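You operate a simulated robot arm through the tools that you are given. There is no shell and no other tool. Be economical: measure what you need, move in short steps, check, and stop when the job is done.

The job below is to be done with a simulated two-armed robot. You get a single attempt, and the scene is never put back.

Task
Nest the five-colour tray's pipes by band: black together, orange together, widest outside.
Fine: six pipes stand there; each nest stands in a cell; those on the shelf stay.
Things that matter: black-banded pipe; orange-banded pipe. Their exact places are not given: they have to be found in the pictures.

Only the result counts: the job must be done as asked and must still hold three seconds after the hand-in. Knocking over, shifting, dropping, spilling or breaking anything else fails it.

Robot
Two 6-joint arms with two-finger parallel grippers on one trunk, on a base that drives. Base frame: it is fixed to the floor where the robot stands at the start and does not move with it; the origin is under the middle of the robot, x ahead of it, y to its left, z up; the surface under the hand at the start is at about z = 0.9. Readings come in m, rad, newtons and seconds.
The left shoulder is at the start at [0.06, 0.187, 1.222], the right one opposite. With the tool pointing down near the work surface each hand reaches from about 0.22 to 0.62 m from the robot's upright axis, wherever it stands, measured 20 degrees to its own side. Payload 1.57 kg a hand.
The TCP of each hand is the grasp point between the finger pads, 0.03 m short of the fingertips. In the tool frame z runs along the fingers and y along their closing line. Largest opening 0.11 m; finger width 0.024, thickness 0.012; the body of the gripper, 0.048 by 0.112 m, starts 0.078 m behind the TCP.
Orientation is that of the tool frame in the base frame, as a unit quaternion [w, x, y, z]. With the fingers straight down and closing along the base's y, the tool's x points along the base's -x, its y along +y and its z along -z.

Tools
- The arms move only by the tool play_rows. It takes "left_series", "right_series" or both (then of equal length, played together; a hand with none holds still); each is a list of rows, each a list of 7 numbers: the shift along the base's x, y, z in units of 300 mm (1.0 is 300 mm), then the turn, a rotation vector about the base's x, y, z in units of 90 degrees (1.0 is 90 degrees), then the gripper command, from -1 (fully open) to 1 (shut), values between in proportion. In form: [[x, y, z, rx, ry, rz, jaw], ...]. A call has 1 to 8 rows; each row is the pose to reach, as a shift and turn from the pose commanded when the call began. A call with a number of a shift or a turn outside -1 to 1 is refused whole. Each row takes 0.2 s and may step no farther than 0.05 m and 0.15 rad from the row before; otherwise, or with a gripper value out of range, the whole call is refused. Where a pose cannot be reached the arm comes as near as it can. A force on the tool above 40 N (or 10 N above the force at the start of the call, whichever is more), or a blocked arm, ends the call early, and 0.2 s more pass. Each finger travels about 0.153 m/s and halts on what it meets, pressing with about 23 N; the grip force reading is that of the motor and also rises with nothing between the fingers. The clock runs only during rows and for 0.2 s after the last one: add rows that repeat a pose to give the fingers time. It gives the time, the measured TCP pose, the force on the tool (base axes), the opening and the grip force at its end, in the units of the frame above (readings bear some noise), with the torque about the TCP (base axes, N m) and any sound that the robot's microphone picked up.
- Cameras (640 x 400 px; columns grow to the right, rows downward): "scene" is now at [0.0077, 0.0262, 1.7556]; the picture's right is [0.39, -0.92, 0.00], its down [-0.74, -0.32, -0.59] and it looks along [0.54, 0.23, -0.81] (base axes); focal length 254 px, centre (320, 200). "left" rides on the left gripper at [0.07, -0.016, -0.141] in its tool frame; the picture's right is [0.23, 0.97, 0.00], its down [-0.86, 0.20, -0.48] and it looks along [-0.47, 0.11, 0.88] (tool axes); focal length 222 px, centre (320, 200). "right" rides on the right gripper at [0.07, 0.016, -0.141] in its tool frame; the picture's right is [-0.23, 0.97, 0.00], its down [-0.86, -0.20, -0.48] and it looks along [-0.47, -0.11, 0.88] (tool axes); focal length 222 px, centre (320, 200).
- capture(camera): a new picture of that camera. No time passes.
- slide_trunk(by): slides the trunk up (or, below 0, down) by that many m; the arms and the scene camera ride with it, the base frame stays. It gives what a move gives, with no picture.
- drive_base(legs): drives the robot by 1 to 6 legs, each [ahead, left, turn to the left] in m, m and rad, along the robot's own axes; the way and the turn of a leg run together, so that a leg with both is an arc; at most 1.5 m and 3.142 rad a leg. The arms and the cameras ride along, it lands a little off, and it stops where it bumps. It gives what a move gives.
- pan_tilt(pan, tilt): turns the head with the scene camera to pan (to the left, within 1.501 rad either way) and tilt (down, from -0.506 to 1.204), counted from straight ahead of the robot. It gives what a move gives.
- locate(camera, pixels): there is no depth. For up to 12 entries [column, row, z] of the newest picture of that camera ("zoom" is the newest enlarged one), the place [x, y] in the base frame at which the ray of that pixel passes the height z, good to about 0.002 m. No time passes.
- close_up(camera, box): a new picture of the part [left, top, right, bottom] of that camera's present view, enlarged. No time passes.
- finish_job(): hands the job in; it is judged then, once.

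Keep the steps short. Do not move on a guess: measure, check each grasp and each placing, and mend mistakes. In all there are 80 turns and 62 pictures (those below and enlarged ones count). Leave the grippers open and the arms clear of the work at the hand-in unless told otherwise, and finish with a single line.

The tools are called as a command line: name --argument value ..., lists and objects as JSON in quotes. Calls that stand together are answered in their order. play_rows: Moves the arms, as the interface text tells. Its arguments: {"type":"object","properties":{"left_series":{"type":"array","items":{"type":"array","items":{"type":"number"}}},"right_series":{"type":"array","items":{"type":"array","items":{"type":"number"}}}},"required":[]} The other tools are called the same way: slide_trunk (by) slides the trunk up or down; drive_base (legs) drives the base; pan_tilt (pan, tilt) turns the head that bears the scene camera; capture (camera) takes a picture; locate (camera, pixels) gives the place at which the rays of pixels pass given heights; close_up (camera, box) takes an enlarged picture of a part of a camera's view; finish_job () hands the job in.

At the start:

```text
time_s: 0.0
left_tool_pos: [0.2966, 0.345, 1.2337]
left_orientation: [0.0, 0.0, 1.0, 0.0]
left_force: [-0.9, 0.3, 0.0]
left_torque: [-0.02, -0.02, 0.01]
left_gripper_width: 0.1098
left_grasp_force: 0.0
right_tool_pos: [0.4054, 0.0195, 1.2386]
right_orientation: [0.0, 0.0, 1.0, 0.0]
right_force: [-0.8, 0.5, -0.9]
right_torque: [0.0, -0.01, -0.01]
right_gripper_width: 0.1097
right_grasp_force: 0.0
trunk travel left (down, up): [-0.85, 0.14]
robot x, y, heading: [-0.0036, -0.0009, -0.0]
head pan, tilt: [0.403, 0.937]
```

scene: 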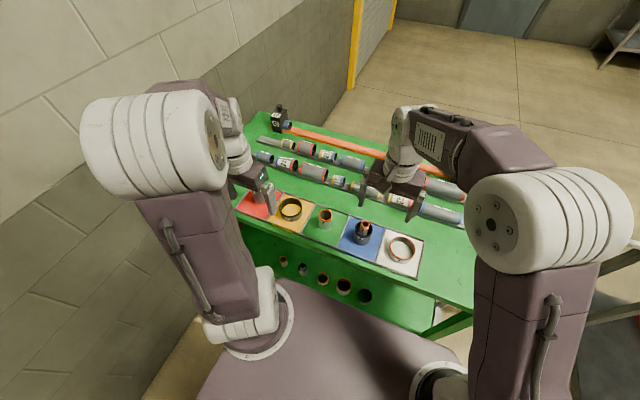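
right: 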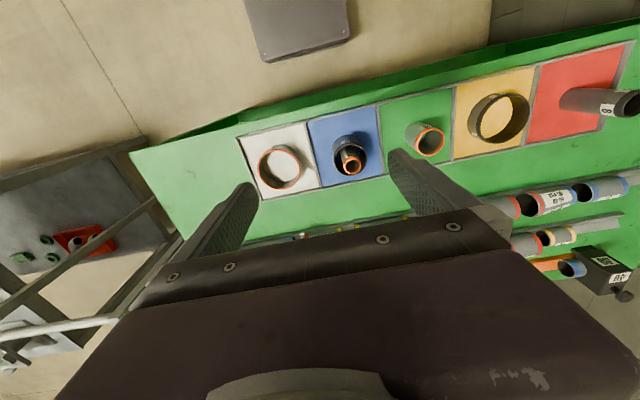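
left: 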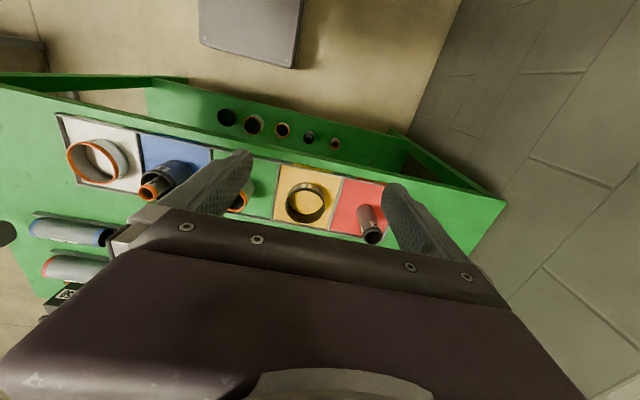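

I'll enlarge the tray to identify each pipe.

close_up --camera "scene" --box '[230, 170, 430, 295]'

close_up --camera "right" --box '[230, 50, 640, 220]'

close_up --camera "left" --box '[40, 90, 420, 260]'

```text
3.20 times, centred on (330, 232) of scene
```

zoom: 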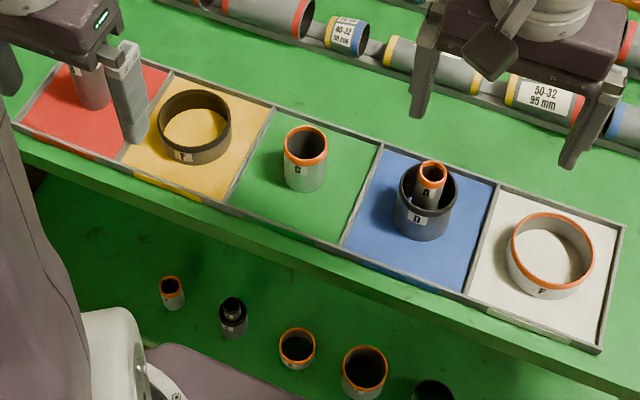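

```text
1.56 times, centred on (435, 135) of right
```

zoom: 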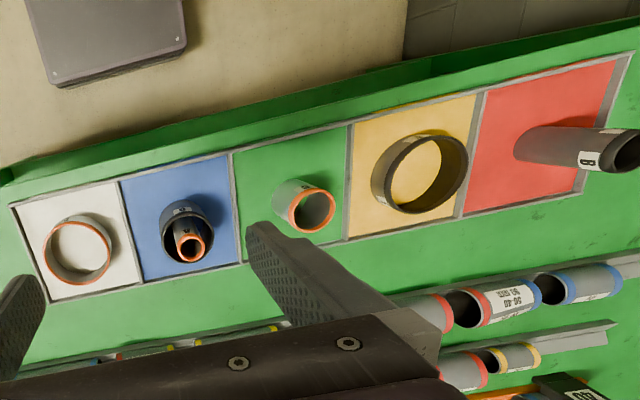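

```text
1.68 times, centred on (230, 175) of left
```

zoom: 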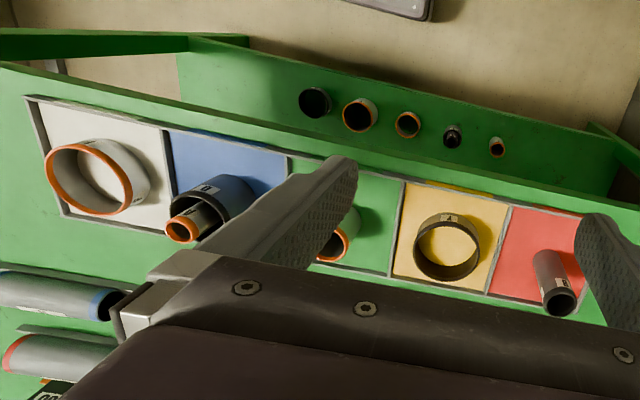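

I'll triangulate: first the tray's outer near corner from three cameras, then the pipe rims.

locate --camera "scene" --pixels '[[418.4, 275.8, 0.9], [418.4, 275.8, 0.92], [325.3, 215.5, 0.95], [325.3, 215.5, 1.0], [364.5, 223.5, 1.0], [364.5, 223.5, 1.05], [402, 247, 0.93], [402, 247, 0.96], [290.8, 207, 0.93], [290.8, 207, 0.96]]'

locate --camera "right" --pixels '[[237.6, 138.2, 0.9], [237.6, 138.2, 0.92], [429.5, 141.5, 0.95], [429.5, 141.5, 1.0], [351.5, 164, 1.0], [351.5, 164, 1.05], [280.5, 168, 0.93], [280.5, 168, 0.96], [503, 118, 0.93], [503, 118, 0.96], [632, 104, 0.95], [632, 104, 1.0]]'

locate --camera "left" --pixels '[[56.6, 113.8, 0.9], [56.6, 113.8, 0.92], [372.5, 236.5, 0.95], [372.5, 236.5, 1.0], [148, 192.5, 1.0], [148, 192.5, 1.05], [83, 161.5, 0.93], [83, 161.5, 0.96], [308, 202, 0.93], [308, 202, 0.96]]'

```text
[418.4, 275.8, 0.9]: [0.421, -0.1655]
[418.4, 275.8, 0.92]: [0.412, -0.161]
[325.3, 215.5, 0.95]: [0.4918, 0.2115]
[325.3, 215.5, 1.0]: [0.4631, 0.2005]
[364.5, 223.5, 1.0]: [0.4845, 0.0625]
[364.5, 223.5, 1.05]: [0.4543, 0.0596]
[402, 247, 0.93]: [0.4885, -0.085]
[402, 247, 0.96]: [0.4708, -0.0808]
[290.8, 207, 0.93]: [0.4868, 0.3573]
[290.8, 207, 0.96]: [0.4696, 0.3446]
```

```text
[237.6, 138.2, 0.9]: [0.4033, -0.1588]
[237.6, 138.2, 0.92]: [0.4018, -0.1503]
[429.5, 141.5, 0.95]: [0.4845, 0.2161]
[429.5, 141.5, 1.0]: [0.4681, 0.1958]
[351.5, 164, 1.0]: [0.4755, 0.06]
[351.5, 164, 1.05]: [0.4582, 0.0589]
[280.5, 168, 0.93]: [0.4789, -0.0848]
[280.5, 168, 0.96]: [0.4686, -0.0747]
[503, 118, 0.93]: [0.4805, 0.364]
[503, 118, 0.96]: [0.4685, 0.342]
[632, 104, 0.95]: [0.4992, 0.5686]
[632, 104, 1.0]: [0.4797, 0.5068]
```

```text
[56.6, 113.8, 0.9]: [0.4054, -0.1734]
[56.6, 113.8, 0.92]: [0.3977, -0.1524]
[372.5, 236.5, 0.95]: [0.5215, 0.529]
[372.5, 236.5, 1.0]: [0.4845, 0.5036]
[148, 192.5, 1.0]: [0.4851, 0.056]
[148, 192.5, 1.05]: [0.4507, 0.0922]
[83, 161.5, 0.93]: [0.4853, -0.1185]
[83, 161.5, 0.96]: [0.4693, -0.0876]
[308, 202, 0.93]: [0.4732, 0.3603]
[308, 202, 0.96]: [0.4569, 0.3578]
```

The pipes stand around x≈0.47 at y≈-0.08, 0.06, 0.20, 0.34 and 0.50. I may shift the base to the left, so I'm checking how far away the wall is.

locate --camera "left" --pixels '[[460, 2, 0.0], [415, 115, 0.0], [505, 200, 0.9], [250, 30, 0.3]]'

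locate --camera "scene" --pixels '[[150, 398, 0.0], [195, 330, 0.0], [420, 298, 0.9], [240, 215, 0.9]]'

```text
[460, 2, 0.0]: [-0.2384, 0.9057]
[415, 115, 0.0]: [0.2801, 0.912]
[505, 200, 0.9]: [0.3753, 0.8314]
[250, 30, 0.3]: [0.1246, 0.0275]
```

```text
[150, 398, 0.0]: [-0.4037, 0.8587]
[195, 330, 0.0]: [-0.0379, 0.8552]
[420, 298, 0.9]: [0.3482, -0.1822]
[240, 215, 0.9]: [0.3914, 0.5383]
```

The wall is at y≈0.88 and the table edge at x≈0.36, so 0.15 m to the left is safe. It puts both nests within easy reach.

drive_base --legs '[[0, 0.15, 0]]'

```text
time_s: 1.4
left_tool_pos: [0.2954, 0.4926, 1.2346]
left_orientation: [0.0, 0.0, 1.0, 0.0]
left_force: [-0.1, -0.1, 0.5]
left_torque: [0.01, 0.0, -0.01]
left_gripper_width: 0.1098
left_grasp_force: 0.1
right_tool_pos: [0.4052, 0.1663, 1.2396]
right_orientation: [0.0, 0.001, 1.0, 0.001]
right_force: [0.2, 0.1, 0.9]
right_torque: [0.01, -0.03, -0.06]
right_gripper_width: 0.1101
right_grasp_force: 0.0
trunk travel left (down, up): [-0.85, 0.14]
robot x, y, heading: [0.0001, 0.1463, 0.0]
head pan, tilt: [0.403, 0.937]
```

Now I'll take right and left views from the new place to measure pipes.

close_up --camera "right" --box '[220, 20, 540, 220]'

capture --camera "scene"

```text
2.00 times, centred on (380, 120) of right
```

zoom: 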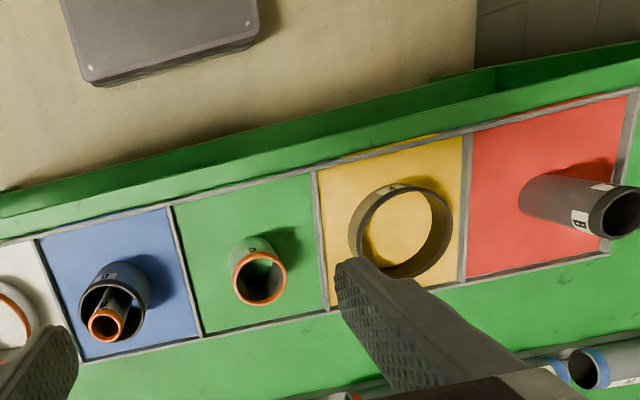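

```text
54 pictures are left
```

scene: 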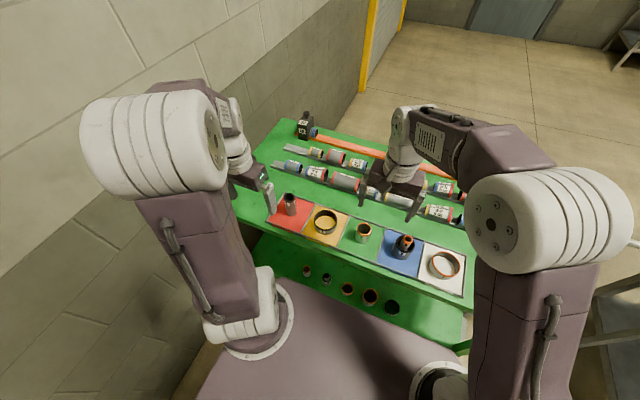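

locate --camera "zoom" --pixels '[[231, 276, 0.99], [288, 276, 0.99], [260, 276, 0.98], [260, 276, 1.0], [617, 212, 1.0], [588, 212, 1.0], [107, 324, 1.01], [88, 324, 1.01], [126, 324, 1.01], [38, 240, 0.905], [170, 206, 0.905], [465, 137, 0.905]]'

close_up --camera "scene" --box '[265, 185, 473, 315]'

```text
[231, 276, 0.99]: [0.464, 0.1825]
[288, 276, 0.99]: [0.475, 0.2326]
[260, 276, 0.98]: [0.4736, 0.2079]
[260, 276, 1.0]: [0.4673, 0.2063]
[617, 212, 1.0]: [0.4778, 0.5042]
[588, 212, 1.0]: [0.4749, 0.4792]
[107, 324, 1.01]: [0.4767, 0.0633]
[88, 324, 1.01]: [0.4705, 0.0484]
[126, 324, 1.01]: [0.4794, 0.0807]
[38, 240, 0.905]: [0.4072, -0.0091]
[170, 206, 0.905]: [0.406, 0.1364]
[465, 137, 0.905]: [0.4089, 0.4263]
```

```text
3.08 times, centred on (369, 250) of scene
```

zoom: 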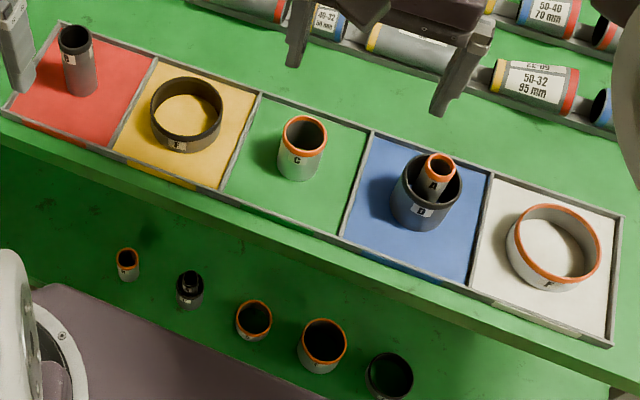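

locate --camera "zoom" --pixels '[[305.5, 134, 0.96], [305.5, 134, 1.0], [438.5, 170, 0.99], [438.5, 170, 1.03], [76, 39, 0.99], [76, 39, 1.03], [552, 243, 0.94], [552, 243, 0.98], [187, 107, 0.94], [187, 107, 0.98], [427, 183, 0.95], [427, 183, 0.99]]'

close_up --camera "right" --box '[220, 120, 380, 220]'

close_up --camera "left" --box '[20, 100, 340, 300]'

```text
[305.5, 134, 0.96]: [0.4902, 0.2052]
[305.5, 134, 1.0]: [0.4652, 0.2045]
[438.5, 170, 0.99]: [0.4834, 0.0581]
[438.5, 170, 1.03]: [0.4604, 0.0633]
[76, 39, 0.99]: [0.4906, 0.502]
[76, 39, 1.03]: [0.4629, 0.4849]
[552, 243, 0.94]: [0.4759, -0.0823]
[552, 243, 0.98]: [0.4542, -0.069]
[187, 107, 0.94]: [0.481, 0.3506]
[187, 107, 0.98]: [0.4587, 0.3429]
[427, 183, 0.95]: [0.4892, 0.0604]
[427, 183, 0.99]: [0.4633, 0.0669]
```

```text
4.00 times, centred on (300, 170) of right
```

zoom: 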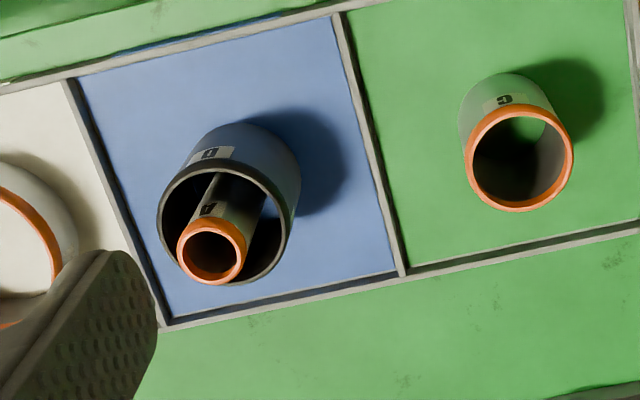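

```text
2.00 times, centred on (180, 200) of left
```

zoom: 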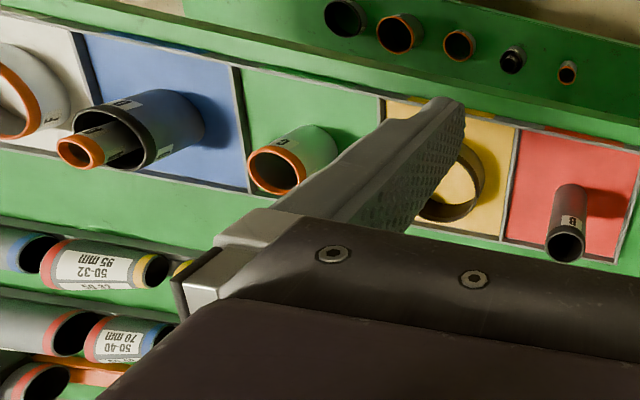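

locate --camera "zoom" --pixels '[[277, 169.5, 0.96], [277, 169.5, 1.0], [80, 152, 0.99], [80, 152, 1.03], [566, 246, 0.99], [566, 246, 1.03], [114, 137, 0.95], [114, 137, 0.99], [235, 190, 0.9], [245, 68, 0.9]]'

locate --camera "right" --pixels '[[349.75, 159.25, 0.96], [349.75, 159.25, 1.0], [273, 182.5, 0.99], [273, 182.5, 1.03], [275.75, 175.5, 0.95], [275.75, 175.5, 0.99]]'

```text
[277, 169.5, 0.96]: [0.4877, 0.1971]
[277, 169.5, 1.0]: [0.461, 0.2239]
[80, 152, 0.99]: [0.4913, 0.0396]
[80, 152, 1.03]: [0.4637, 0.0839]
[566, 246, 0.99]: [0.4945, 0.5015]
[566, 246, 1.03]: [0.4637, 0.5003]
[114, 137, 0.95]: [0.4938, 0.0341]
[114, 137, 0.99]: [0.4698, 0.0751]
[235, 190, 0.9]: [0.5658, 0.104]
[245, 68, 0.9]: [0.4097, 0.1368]
```

```text
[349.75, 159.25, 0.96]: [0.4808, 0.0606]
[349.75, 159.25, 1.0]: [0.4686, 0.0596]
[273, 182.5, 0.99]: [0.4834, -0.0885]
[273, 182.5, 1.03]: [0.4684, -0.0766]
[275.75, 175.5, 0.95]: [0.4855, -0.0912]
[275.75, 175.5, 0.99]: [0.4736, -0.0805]
```

C comes first: its rim centre is ≈(0.477, 0.206) and its top is at z≈0.975–0.985. I'm moving the right hand above it, then looking.

play_rows --right_series '[[0.06, 0.033, -0.133, 0, 0, 0, -1], [0.12, 0.066, -0.266, 0, 0, 0, -1], [0.18, 0.1, -0.4, 0, 0, 0, -1], [0.24, 0.133, -0.533, 0, 0, 0, -1]]'

capture --camera "right"

```text
time_s: 2.4
left_tool_pos: [0.2968, 0.4948, 1.2331]
left_orientation: [-0.001, -0.001, 1.0, 0.0]
left_force: [-0.5, 0.8, 0.8]
left_torque: [0.0, 0.01, 0.01]
left_gripper_width: 0.11
left_grasp_force: 0.1
right_tool_pos: [0.4808, 0.2076, 1.0793]
right_orientation: [-0.001, -0.001, 1.0, 0.0]
right_force: [0.4, -0.1, -1.1]
right_torque: [0.0, 0.02, 0.0]
right_gripper_width: 0.1101
right_grasp_force: 0.0
trunk travel left (down, up): [-0.85, 0.14]
robot x, y, heading: [0.0017, 0.1474, -0.0]
head pan, tilt: [0.403, 0.937]
```

```text
50 pictures are left
```

right: 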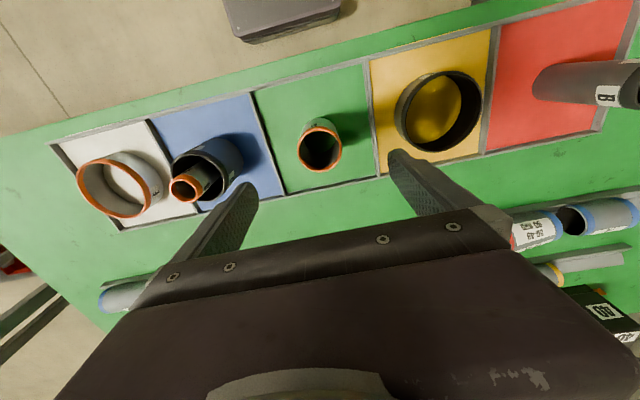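

locate --camera "right" --pixels '[[320, 149, 0.97], [320, 149, 0.99], [298.5, 149, 0.98], [342.5, 149, 0.98], [189, 188, 1.01], [122, 187, 0.96], [437, 112, 0.96], [312, 118, 0.905]]'

close_up --camera "right" --box '[240, 60, 400, 160]'

```text
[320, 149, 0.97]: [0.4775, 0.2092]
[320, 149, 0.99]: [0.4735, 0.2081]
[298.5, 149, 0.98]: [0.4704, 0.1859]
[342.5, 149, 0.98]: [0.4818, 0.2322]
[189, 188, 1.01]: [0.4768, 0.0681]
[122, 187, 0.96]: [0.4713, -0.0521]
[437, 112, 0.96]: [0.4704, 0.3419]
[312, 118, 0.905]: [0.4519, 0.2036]
```

```text
4.00 times, centred on (320, 110) of right
```

zoom: 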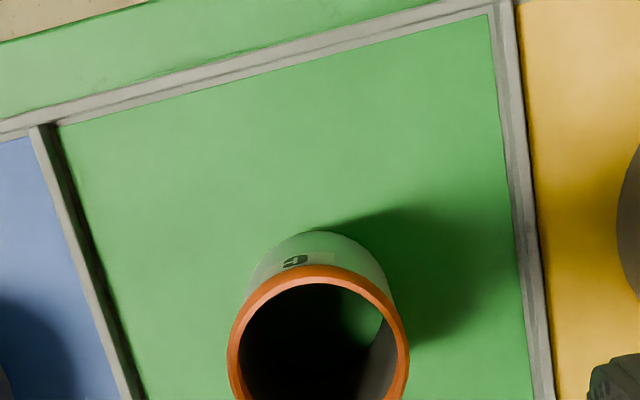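

C is at (0.476, 0.208), 47 mm wide, with its top at ≈0.972. The F rings are only ≈0.935 high. I'm descending to z≈0.968 and closing.

play_rows --right_series '[[-0.016, 0, -0.13, 0, 0, 0, -1], [-0.016, 0, -0.26, 0, 0, 0, -1], [-0.016, 0, -0.37, 0, 0, 0, -1], [-0.016, 0, -0.37, 0, 0, 0, 0.1], [-0.016, 0, -0.37, 0, 0, 0, 1], [-0.016, 0, -0.37, 0, 0, 0, 1]]'

capture --camera "right"

```text
time_s: 3.8
left_tool_pos: [0.2953, 0.4961, 1.2344]
left_orientation: [0.0, -0.001, 1.0, 0.0]
left_force: [-0.2, -1.2, -0.6]
left_torque: [-0.04, -0.05, -0.01]
left_gripper_width: 0.1099
left_grasp_force: 0.0
right_tool_pos: [0.4738, 0.2091, 0.9669]
right_orientation: [0.0, 0.0, 1.0, 0.0]
right_force: [0.1, 0.1, 0.3]
right_torque: [-0.04, -0.01, 0.03]
right_gripper_width: 0.0514
right_grasp_force: 23.3
trunk travel left (down, up): [-0.85, 0.14]
robot x, y, heading: [-0.0021, 0.1503, -0.001]
head pan, tilt: [0.403, 0.937]
```

```text
48 pictures are left
```

right: 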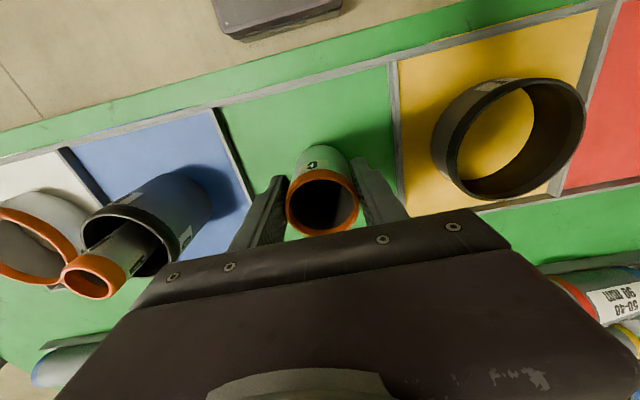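

C is gripped (0.051 m). I'm lifting it 0.15 m, enough to pass over A.

play_rows --right_series '[[0, 0, 0.12, 0, 0, 0, 1], [0, 0, 0.26, 0, 0, 0, 1], [0, 0, 0.4, 0, 0, 0, 1], [0, 0, 0.5, 0, 0, 0, 1], [0, -0.13, 0.5, 0, 0, 0, 1], [0, -0.28, 0.5, 0, 0, 0, 1], [0, -0.43, 0.5, 0, 0, 0, 1], [0, -0.58, 0.5, 0, 0, 0, 1]]'

capture --camera "right"

```text
time_s: 5.6
left_tool_pos: [0.2968, 0.4936, 1.2332]
left_orientation: [0.0, 0.0, 1.0, 0.001]
left_force: [0.8, -1.4, -0.5]
left_torque: [0.01, 0.0, 0.0]
left_gripper_width: 0.1099
left_grasp_force: 0.1
right_tool_pos: [0.4739, 0.0309, 1.1166]
right_orientation: [0.0, -0.001, 1.0, 0.001]
right_force: [-0.3, -0.1, -2.0]
right_torque: [0.04, 0.01, 0.03]
right_gripper_width: 0.0512
right_grasp_force: 22.9
trunk travel left (down, up): [-0.85, 0.14]
robot x, y, heading: [0.0005, 0.1487, 0.002]
head pan, tilt: [0.403, 0.937]
```

```text
47 pictures are left
```

right: 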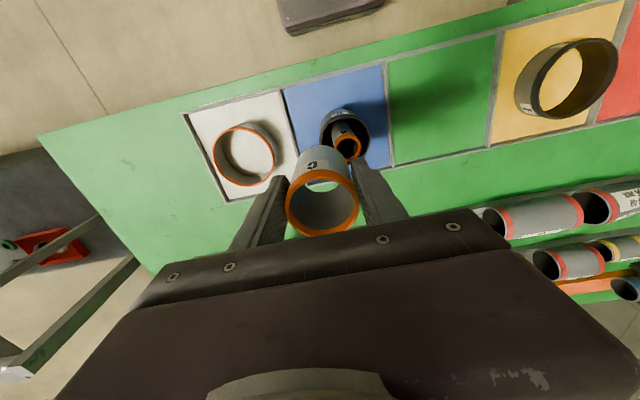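

locate --camera "right" --pixels '[[243, 155, 0.93], [243, 155, 0.945], [213, 160, 0.935], [275, 152, 0.935], [347, 145, 1.0]]'

close_up --camera "right" --box '[180, 90, 340, 190]'

```text
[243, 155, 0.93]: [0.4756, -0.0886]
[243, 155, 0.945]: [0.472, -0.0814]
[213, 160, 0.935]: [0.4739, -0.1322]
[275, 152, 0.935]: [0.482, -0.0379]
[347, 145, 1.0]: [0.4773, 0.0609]
```

```text
4.00 times, centred on (260, 140) of right
```

zoom: 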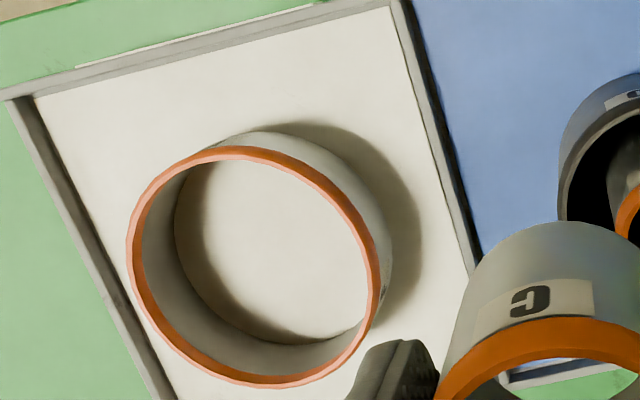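

F(orange) is centred at (0.4755, -0.084), about 94 mm wide. I'm moving C above it, partly down, and checking.

play_rows --right_series '[[0, -0.13, 0, 0, 0, 0, 1], [0, -0.26, 0, 0, 0, 0, 1], [0, -0.383, 0, 0, 0, 0, 1], [0, -0.383, -0.12, 0, 0, 0, 1], [0, -0.383, -0.22, 0, 0, 0, 1]]'

capture --camera "right"

close_up --camera "scene" --box '[340, 160, 500, 300]'

```text
time_s: 6.8
left_tool_pos: [0.2958, 0.4942, 1.234]
left_orientation: [-0.001, 0.0, 1.0, 0.001]
left_force: [0.8, 0.8, 0.4]
left_torque: [-0.01, 0.01, -0.01]
left_gripper_width: 0.1101
left_grasp_force: 0.1
right_tool_pos: [0.4743, -0.0805, 1.053]
right_orientation: [0.0, -0.002, 1.0, 0.0]
right_force: [0.3, 0.0, -3.2]
right_torque: [-0.02, 0.01, 0.03]
right_gripper_width: 0.0514
right_grasp_force: 22.6
trunk travel left (down, up): [-0.85, 0.14]
robot x, y, heading: [-0.0017, 0.1483, -0.0]
head pan, tilt: [0.403, 0.937]
```

```text
45 pictures are left
```

right: 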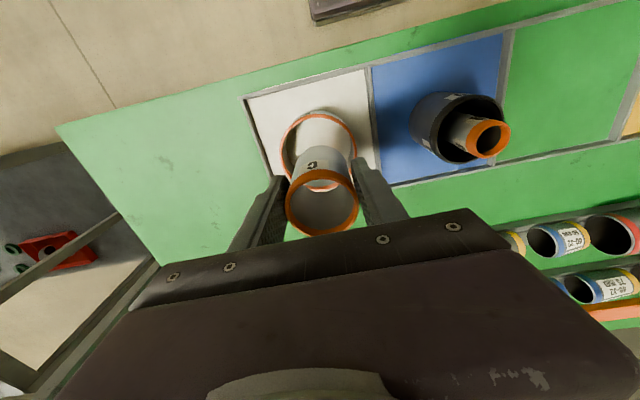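

```text
2.86 times, centred on (420, 230) of scene
```

zoom: 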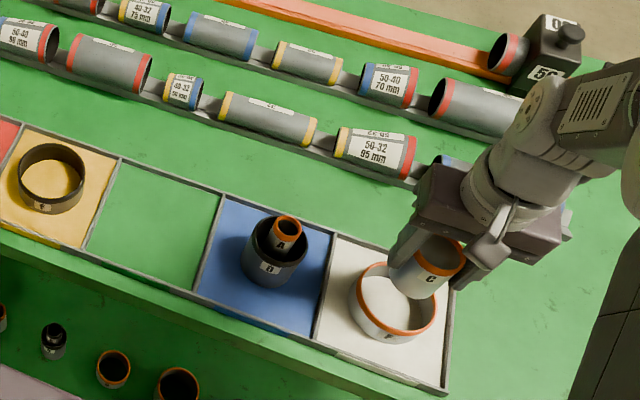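

C is aligned over F, so I'm lowering 85 mm, slowly at the end.

play_rows --right_series '[[0.003, -0.01, -0.12, 0, 0, 0, 1], [0.003, -0.01, -0.2, 0, 0, 0, 1], [0.003, -0.01, -0.26, 0, 0, 0, 1], [0.003, -0.01, -0.285, 0, 0, 0, 1]]'

capture --camera "right"

close_up --camera "scene" --box '[340, 160, 500, 300]'

```text
time_s: 7.8
left_tool_pos: [0.2956, 0.4954, 1.2336]
left_orientation: [0.0, -0.001, 1.0, 0.0]
left_force: [0.6, 0.2, 0.3]
left_torque: [0.0, 0.02, 0.04]
left_gripper_width: 0.11
left_grasp_force: 0.0
right_tool_pos: [0.4707, -0.0848, 0.9678]
right_orientation: [0.001, -0.001, 1.0, 0.0]
right_force: [-0.2, -1.6, 0.5]
right_torque: [0.03, 0.06, 0.01]
right_gripper_width: 0.0514
right_grasp_force: 23.2
trunk travel left (down, up): [-0.85, 0.14]
robot x, y, heading: [-0.0035, 0.1506, -0.002]
head pan, tilt: [0.403, 0.937]
```

```text
43 pictures are left
```

right: 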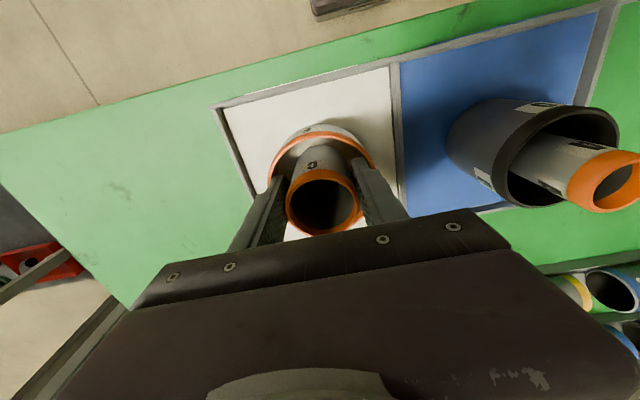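

```text
2.86 times, centred on (420, 230) of scene
```

zoom: 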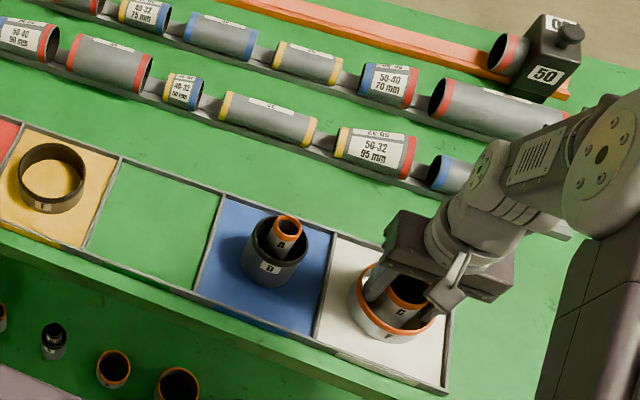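

The vertical load is gone (−3 N to +0.5 N), so C is standing inside F. I'm opening slightly, rising straight up, then opening fully.

play_rows --right_series '[[0, 0, 0, 0, 0, 0, -0.08], [0, 0, 0, 0, 0, 0, -0.08], [0, 0, 0.1, 0, 0, 0, -0.08], [0, 0, 0.24, 0, 0, 0, -0.08], [0, 0, 0.4, 0, 0, 0, -0.5], [0, 0, 0.52, 0, 0, 0, -0.5], [0, 0.12, 0.62, 0, 0, 0, -0.5], [0, 0.25, 0.65, 0, 0, 0, -0.5]]'

capture --camera "right"

close_up --camera "scene" --box '[340, 160, 500, 300]'

```text
time_s: 9.6
left_tool_pos: [0.2956, 0.4969, 1.2322]
left_orientation: [0.0, 0.0, 1.0, -0.001]
left_force: [0.5, -0.7, -0.6]
left_torque: [-0.06, -0.05, 0.04]
left_gripper_width: 0.1102
left_grasp_force: 0.0
right_tool_pos: [0.4695, -0.003, 1.1595]
right_orientation: [0.0, 0.001, 1.0, -0.001]
right_force: [0.3, 0.3, -2.3]
right_torque: [-0.04, 0.03, 0.0]
right_gripper_width: 0.0566
right_grasp_force: 0.0
trunk travel left (down, up): [-0.85, 0.14]
robot x, y, heading: [-0.0025, 0.1465, 0.007]
head pan, tilt: [0.403, 0.937]
```

```text
41 pictures are left
```

right: 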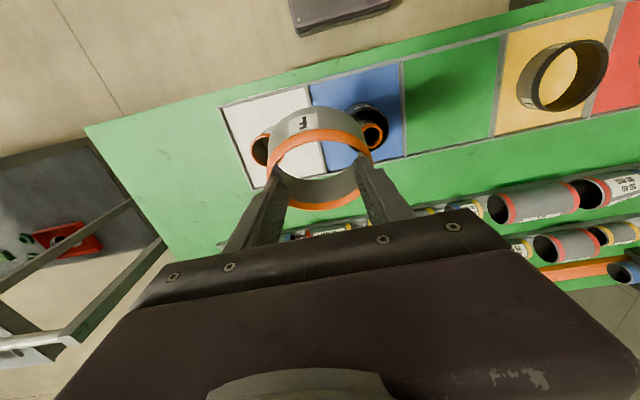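

```text
2.86 times, centred on (420, 230) of scene
```

zoom: 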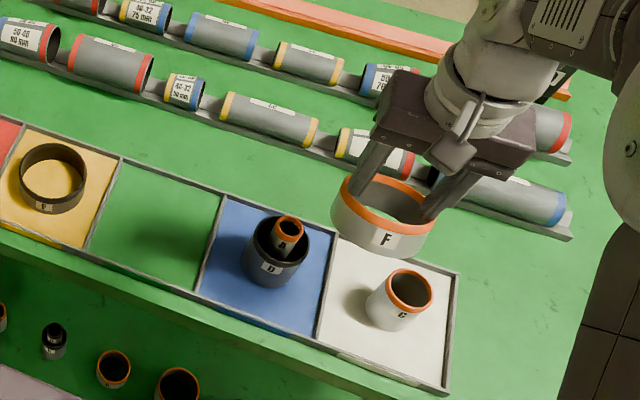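

When the fingers opened they pressed the inside of F and lifted it: F's bore is ≈81 mm and they're stopped at 0.0566 m. C is standing alone in the white cell. F is held firmly, so I'll set it in the empty green cell and nest there. I'm carrying it over now.

play_rows --right_series '[[0, 0.1, 0, 0, 0, 0, -0.5], [0, 0.2, 0, 0, 0, 0, -0.5], [0, 0.32, 0, 0, 0, 0, -0.5], [0, 0.44, 0, 0, 0, 0, -0.5], [0, 0.56, 0, 0, 0, 0, -0.5], [0, 0.66, 0, 0, 0, 0, -0.5], [0, 0.67, 0, 0, 0, 0, -0.5]]'

capture --camera "right"

close_up --camera "scene" --box '[280, 160, 480, 300]'

```text
time_s: 11.2
left_tool_pos: [0.2971, 0.4945, 1.2328]
left_orientation: [0.0, 0.0, 1.0, 0.0]
left_force: [-0.8, 0.2, 0.1]
left_torque: [-0.01, 0.0, 0.0]
left_gripper_width: 0.1097
left_grasp_force: 0.1
right_tool_pos: [0.4723, 0.1944, 1.163]
right_orientation: [0.0, 0.0, 1.0, 0.0]
right_force: [-0.1, -0.3, -2.0]
right_torque: [0.02, -0.03, 0.0]
right_gripper_width: 0.0573
right_grasp_force: 0.1
trunk travel left (down, up): [-0.85, 0.14]
robot x, y, heading: [0.0015, 0.1479, 0.006]
head pan, tilt: [0.403, 0.937]
```

```text
39 pictures are left
```

right: 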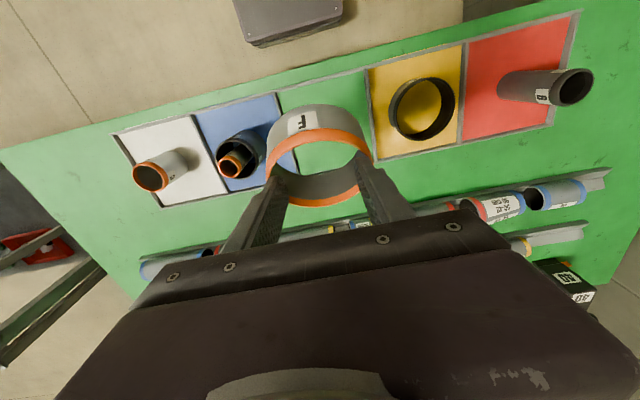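

```text
2.86 times, centred on (380, 230) of scene
```

zoom: 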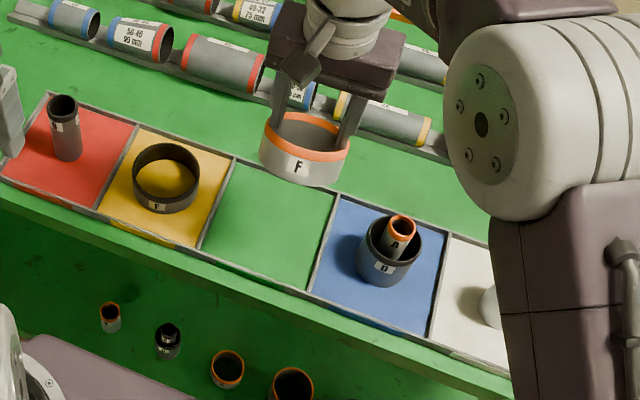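

F hangs level. I'm lowering it into the centre of the green cell (y≈0.207) and stopping just at floor height.

play_rows --right_series '[[0, 0.04, -0.12, 0, 0, 0, -0.5], [0, 0.04, -0.26, 0, 0, 0, -0.5], [0, 0.04, -0.4, 0, 0, 0, -0.5], [0, 0.04, -0.52, 0, 0, 0, -0.5], [0, 0.04, -0.6, 0, 0, 0, -0.5], [0, 0.04, -0.637, 0, 0, 0, -0.5], [0, 0.04, -0.647, 0, 0, 0, -0.5]]'

close_up --camera "scene" --box '[300, 180, 430, 270]'

```text
time_s: 12.8
left_tool_pos: [0.2933, 0.4928, 1.2348]
left_orientation: [0.001, 0.0, 1.0, 0.001]
left_force: [0.1, -0.2, -0.8]
left_torque: [0.0, 0.02, -0.01]
left_gripper_width: 0.1099
left_grasp_force: 0.2
right_tool_pos: [0.4726, 0.2038, 0.9731]
right_orientation: [0.004, 0.001, 1.0, 0.002]
right_force: [0.3, -4.9, 21.8]
right_torque: [0.02, 0.16, -0.03]
right_gripper_width: 0.0591
right_grasp_force: 0.1
trunk travel left (down, up): [-0.85, 0.14]
robot x, y, heading: [0.0001, 0.1454, 0.002]
head pan, tilt: [0.403, 0.937]
```

```text
4.44 times, centred on (365, 225) of scene
```

zoom: 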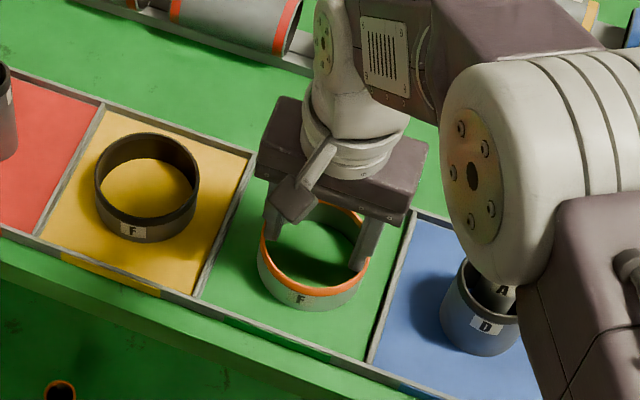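

F is down (22 N push). I'm closing slightly to release it, then rising.

play_rows --right_series '[[0, 0, 0.014, 0, 0, 0, 0.2], [0, 0, 0.014, 0, 0, 0, 0.2], [0, 0, 0.1, 0, 0, 0, 0.2], [0, 0, 0.24, 0, 0, 0, 0.2], [0, 0, 0.4, 0, 0, 0, 0.2], [0, -0.05, 0.55, 0, 0, 0, 0]]'

capture --camera "right"

close_up --camera "scene" --box '[300, 180, 480, 300]'

```text
time_s: 14.2
left_tool_pos: [0.2954, 0.4942, 1.2341]
left_orientation: [0.0, -0.001, 1.0, 0.001]
left_force: [-0.2, 0.1, -0.5]
left_torque: [0.01, -0.01, 0.01]
left_gripper_width: 0.1101
left_grasp_force: 0.1
right_tool_pos: [0.4712, 0.1907, 1.1326]
right_orientation: [0.0, 0.0, 1.0, -0.001]
right_force: [-0.5, 0.0, -0.1]
right_torque: [0.04, -0.03, 0.03]
right_gripper_width: 0.0552
right_grasp_force: 0.1
trunk travel left (down, up): [-0.85, 0.14]
robot x, y, heading: [0.0009, 0.1466, 0.003]
head pan, tilt: [0.403, 0.937]
```

```text
36 pictures are left
```

right: 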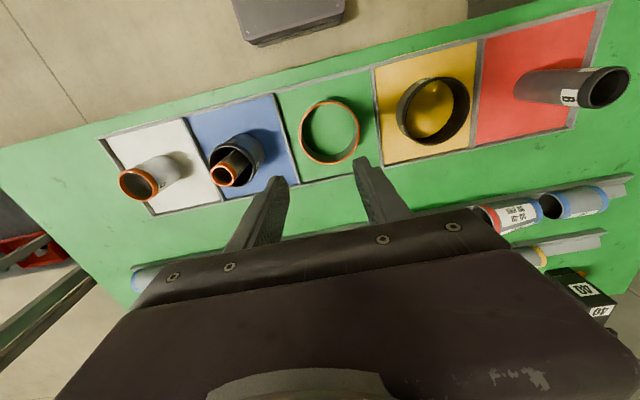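

```text
3.33 times, centred on (390, 240) of scene
```

zoom: 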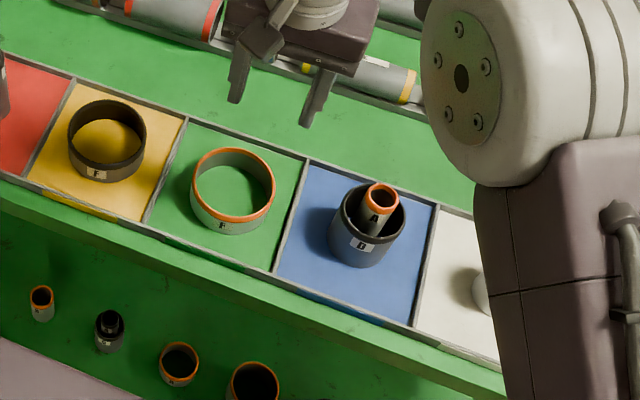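

F stands in the green cell. I'm measuring its rim from both cameras, plus C.

locate --camera "right" --pixels '[[330, 131, 0.93], [330, 131, 0.96], [139, 184, 0.96], [139, 184, 0.98], [227, 173, 1.0], [300, 130, 0.945], [360, 130, 0.945], [433, 111, 0.93], [433, 111, 0.96]]'

locate --camera "zoom" --pixels '[[233, 186, 0.93], [233, 186, 0.96], [381, 197, 1.0], [107, 137, 0.93], [107, 137, 0.96]]'

```text
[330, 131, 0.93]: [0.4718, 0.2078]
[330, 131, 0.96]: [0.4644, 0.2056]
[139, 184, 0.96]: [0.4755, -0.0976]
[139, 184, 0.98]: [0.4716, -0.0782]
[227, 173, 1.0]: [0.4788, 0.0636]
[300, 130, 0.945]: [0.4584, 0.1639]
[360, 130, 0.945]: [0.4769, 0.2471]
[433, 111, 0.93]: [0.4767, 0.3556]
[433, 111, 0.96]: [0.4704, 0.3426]
```

```text
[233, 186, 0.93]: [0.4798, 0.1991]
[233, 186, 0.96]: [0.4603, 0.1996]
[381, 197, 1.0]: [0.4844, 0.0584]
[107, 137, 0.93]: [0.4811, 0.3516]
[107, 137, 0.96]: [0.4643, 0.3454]
```

Orange F is at (0.469, 0.204) with its top at ≈0.948. I'm moving the right hand over C.

play_rows --right_series '[[0, -0.15, 0, 0, 0, 0, -1], [0, -0.31, 0, 0, 0, 0, -1], [0, -0.47, 0, 0, 0, 0, -1], [0, -0.63, 0, 0, 0, 0, -1], [0, -0.79, 0, 0, 0, 0, -1], [0, -0.92, 0, 0, 0, 0, -1], [0, -0.92, -0.12, 0, 0, 0, -1]]'

capture --camera "right"

```text
time_s: 15.8
left_tool_pos: [0.2981, 0.4944, 1.2337]
left_orientation: [-0.001, 0.0, 1.0, 0.0]
left_force: [-0.3, 0.0, -0.4]
left_torque: [-0.02, 0.01, 0.01]
left_gripper_width: 0.1098
left_grasp_force: 0.1
right_tool_pos: [0.4738, -0.0878, 1.0959]
right_orientation: [0.0, 0.0, 1.0, 0.0]
right_force: [0.6, 0.1, 0.2]
right_torque: [0.02, 0.04, -0.01]
right_gripper_width: 0.1099
right_grasp_force: 0.0
trunk travel left (down, up): [-0.85, 0.14]
robot x, y, heading: [0.0001, 0.1485, 0.003]
head pan, tilt: [0.403, 0.937]
```

```text
34 pictures are left
```

right: 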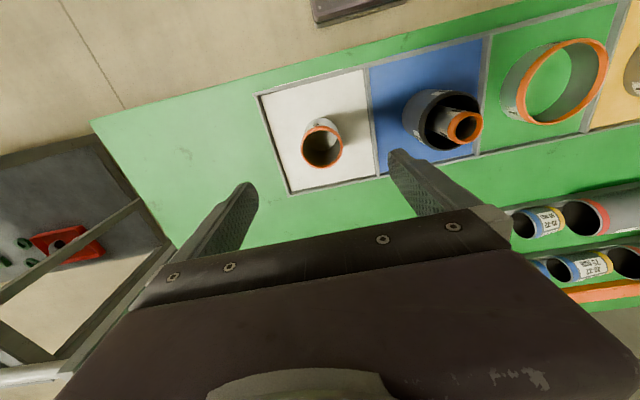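

locate --camera "right" --pixels '[[322.5, 147, 0.97], [322.5, 147, 0.98], [302, 147, 0.975], [343, 147, 0.975]]'

```text
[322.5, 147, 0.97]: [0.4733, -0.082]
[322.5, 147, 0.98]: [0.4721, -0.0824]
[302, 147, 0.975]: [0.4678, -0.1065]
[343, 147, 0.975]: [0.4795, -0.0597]
```

C is at (0.473, -0.0825). This time I grip higher, at TCP z≈0.980, so the fingertips stay above F's rim.

play_rows --right_series '[[0, 0.018, -0.13, 0, 0, 0, -1], [0, 0.018, -0.27, 0, 0, 0, -1], [0, 0.018, -0.386, 0, 0, 0, -1], [0, 0.018, -0.386, 0, 0, 0, 0.1], [0, 0.018, -0.386, 0, 0, 0, 1], [0, 0.018, -0.386, 0, 0, 0, 1]]'

capture --camera "right"

```text
time_s: 17.2
left_tool_pos: [0.2946, 0.4944, 1.2329]
left_orientation: [0.0, 0.0, 1.0, -0.001]
left_force: [-0.1, -0.8, -0.5]
left_torque: [-0.02, 0.01, 0.04]
left_gripper_width: 0.1098
left_grasp_force: 0.1
right_tool_pos: [0.4754, -0.0808, 0.9816]
right_orientation: [-0.001, -0.001, 1.0, 0.0]
right_force: [-0.3, 0.7, 0.0]
right_torque: [0.01, 0.02, -0.02]
right_gripper_width: 0.051
right_grasp_force: 23.2
trunk travel left (down, up): [-0.85, 0.14]
robot x, y, heading: [0.0001, 0.1485, -0.003]
head pan, tilt: [0.403, 0.937]
```

```text
33 pictures are left
```

right: 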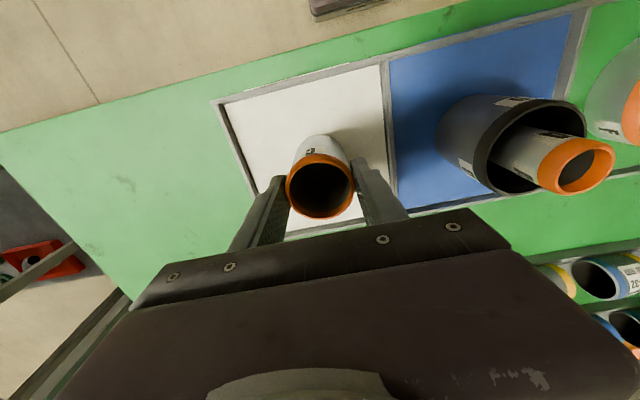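

C is gripped. I'm lifting it and crossing toward the green cell.

play_rows --right_series '[[0, 0, 0.12, 0, 0, 0, 1], [0, 0, 0.27, 0, 0, 0, 1], [0, 0, 0.42, 0, 0, 0, 1], [0, 0.1, 0.47, 0, 0, 0, 1], [0, 0.26, 0.47, 0, 0, 0, 1], [0, 0.42, 0.47, 0, 0, 0, 1], [0, 0.58, 0.47, 0, 0, 0, 1], [0, 0.72, 0.47, 0, 0, 0, 1]]'

play_rows --right_series '[[-0.012, 0.12, 0, 0, 0, 0, 1], [-0.012, 0.23, 0, 0, 0, 0, 1], [-0.012, 0.23, -0.13, 0, 0, 0, 1], [-0.012, 0.23, -0.2, 0, 0, 0, 1]]'

capture --camera "right"

close_up --camera "scene" --box '[300, 180, 480, 300]'

```text
time_s: 19.0
left_tool_pos: [0.2963, 0.4962, 1.2326]
left_orientation: [-0.001, 0.0, 1.0, -0.001]
left_force: [1.4, -0.9, 0.5]
left_torque: [0.0, 0.0, -0.03]
left_gripper_width: 0.1103
left_grasp_force: 0.1
right_tool_pos: [0.4744, 0.1356, 1.125]
right_orientation: [0.0, 0.0, 1.0, -0.001]
right_force: [0.3, 0.5, -2.0]
right_torque: [0.0, 0.03, 0.0]
right_gripper_width: 0.0512
right_grasp_force: 23.1
trunk travel left (down, up): [-0.85, 0.14]
robot x, y, heading: [-0.0002, 0.1453, 0.001]
head pan, tilt: [0.403, 0.937]
```

```text
time_s: 20.0
left_tool_pos: [0.2963, 0.4936, 1.2331]
left_orientation: [0.0, 0.0, 1.0, 0.0]
left_force: [-0.2, -0.4, -0.1]
left_torque: [0.01, 0.01, 0.01]
left_gripper_width: 0.1102
left_grasp_force: 0.1
right_tool_pos: [0.4722, 0.203, 1.063]
right_orientation: [0.0, 0.001, 1.0, 0.0]
right_force: [0.0, 0.8, -3.5]
right_torque: [0.02, -0.04, 0.02]
right_gripper_width: 0.0511
right_grasp_force: 23.0
trunk travel left (down, up): [-0.85, 0.14]
robot x, y, heading: [-0.0044, 0.1468, 0.004]
head pan, tilt: [0.403, 0.937]
```

```text
32 pictures are left
```

right: 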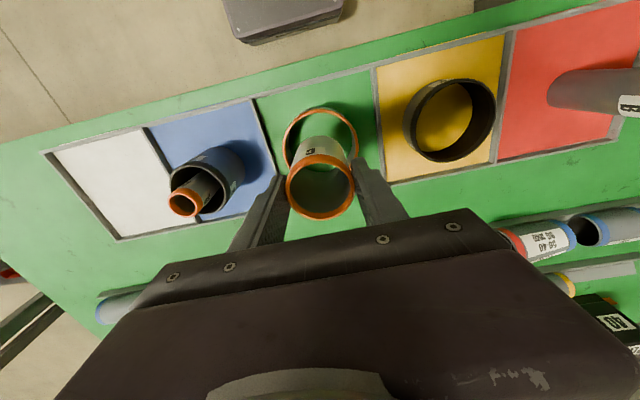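

```text
3.33 times, centred on (390, 240) of scene
```

zoom: 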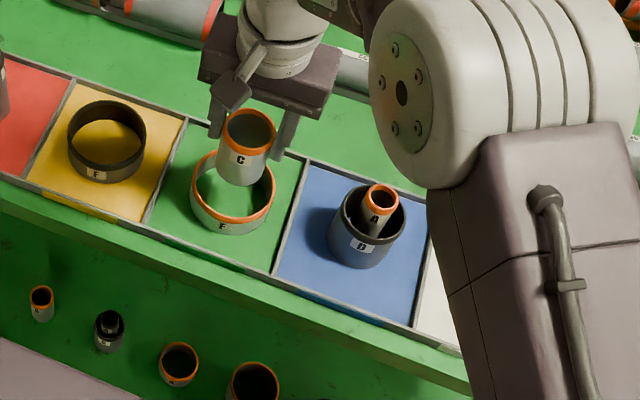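

C is aligned over F. I'm lowering it to z≈0.981.

play_rows --right_series '[[-0.006, 0, -0.12, 0, 0, 0, 1], [-0.006, 0, -0.2, 0, 0, 0, 1], [-0.006, 0, -0.25, 0, 0, 0, 1], [-0.006, 0, -0.272, 0, 0, 0, 1]]'

capture --camera "right"

close_up --camera "scene" --box '[310, 190, 400, 260]'

```text
time_s: 21.0
left_tool_pos: [0.2931, 0.4943, 1.2351]
left_orientation: [0.001, 0.0, 1.0, 0.0]
left_force: [0.3, -0.8, -0.1]
left_torque: [0.01, 0.0, 0.0]
left_gripper_width: 0.1101
left_grasp_force: 0.1
right_tool_pos: [0.4703, 0.2049, 0.9824]
right_orientation: [0.003, 0.0, 1.0, 0.002]
right_force: [4.4, -0.5, 16.0]
right_torque: [-0.37, -0.01, 0.03]
right_gripper_width: 0.0511
right_grasp_force: 22.8
trunk travel left (down, up): [-0.85, 0.14]
robot x, y, heading: [0.0018, 0.1493, -0.003]
head pan, tilt: [0.403, 0.937]
```

```text
30 pictures are left
```

right: 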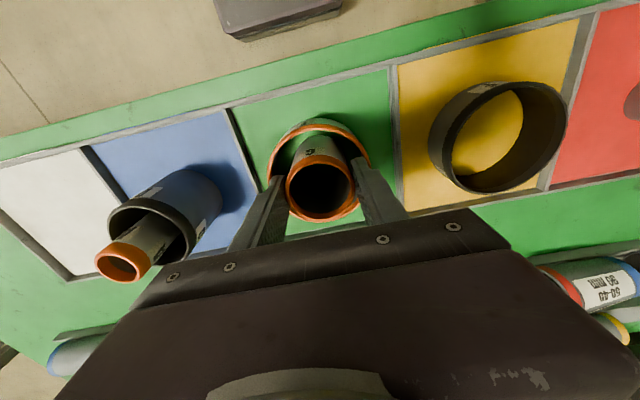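

```text
5.71 times, centred on (355, 225) of scene
```

zoom: 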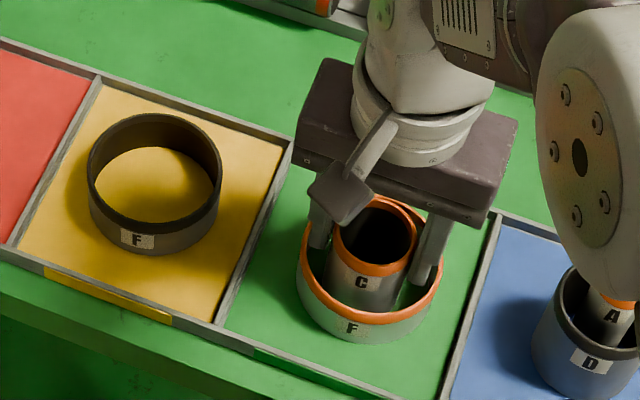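

C is down inside F (16 N upward). I'm opening only to ≈54 mm, rising straight up, and opening no further for now.

play_rows --right_series '[[0, 0, 0.01, 0, 0, 0, 0.01], [0, 0, 0.01, 0, 0, 0, 0.01], [0, 0, 0.06, 0, 0, 0, 0.01], [0, 0, 0.12, 0, 0, 0, 0.01], [0, 0, 0.25, 0, 0, 0, 0.01], [0, 0, 0.4, 0, 0, 0, 0.01]]'

capture --camera "right"

close_up --camera "scene" --box '[310, 190, 430, 270]'

```text
time_s: 22.4
left_tool_pos: [0.2947, 0.4952, 1.2354]
left_orientation: [0.0, 0.0, 1.0, 0.0]
left_force: [-0.5, 1.2, 0.3]
left_torque: [-0.01, -0.03, 0.01]
left_gripper_width: 0.11
left_grasp_force: 0.1
right_tool_pos: [0.4661, 0.202, 1.0995]
right_orientation: [0.0, -0.001, 1.0, 0.0]
right_force: [0.7, -0.6, -0.3]
right_torque: [-0.02, -0.02, 0.0]
right_gripper_width: 0.0544
right_grasp_force: 0.1
trunk travel left (down, up): [-0.85, 0.14]
robot x, y, heading: [-0.0018, 0.1484, 0.008]
head pan, tilt: [0.403, 0.937]
```

```text
28 pictures are left
```

right: 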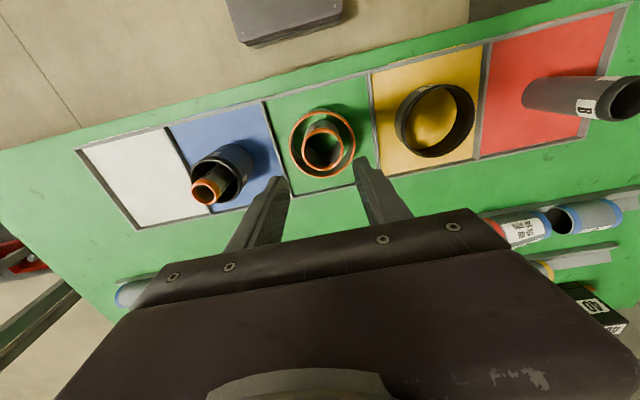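

```text
5.00 times, centred on (370, 230) of scene
```

zoom: 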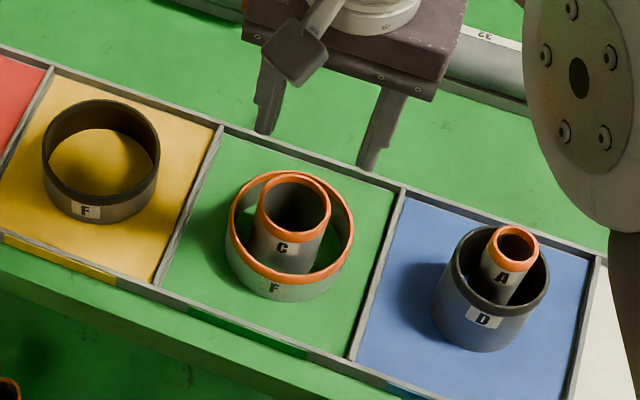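

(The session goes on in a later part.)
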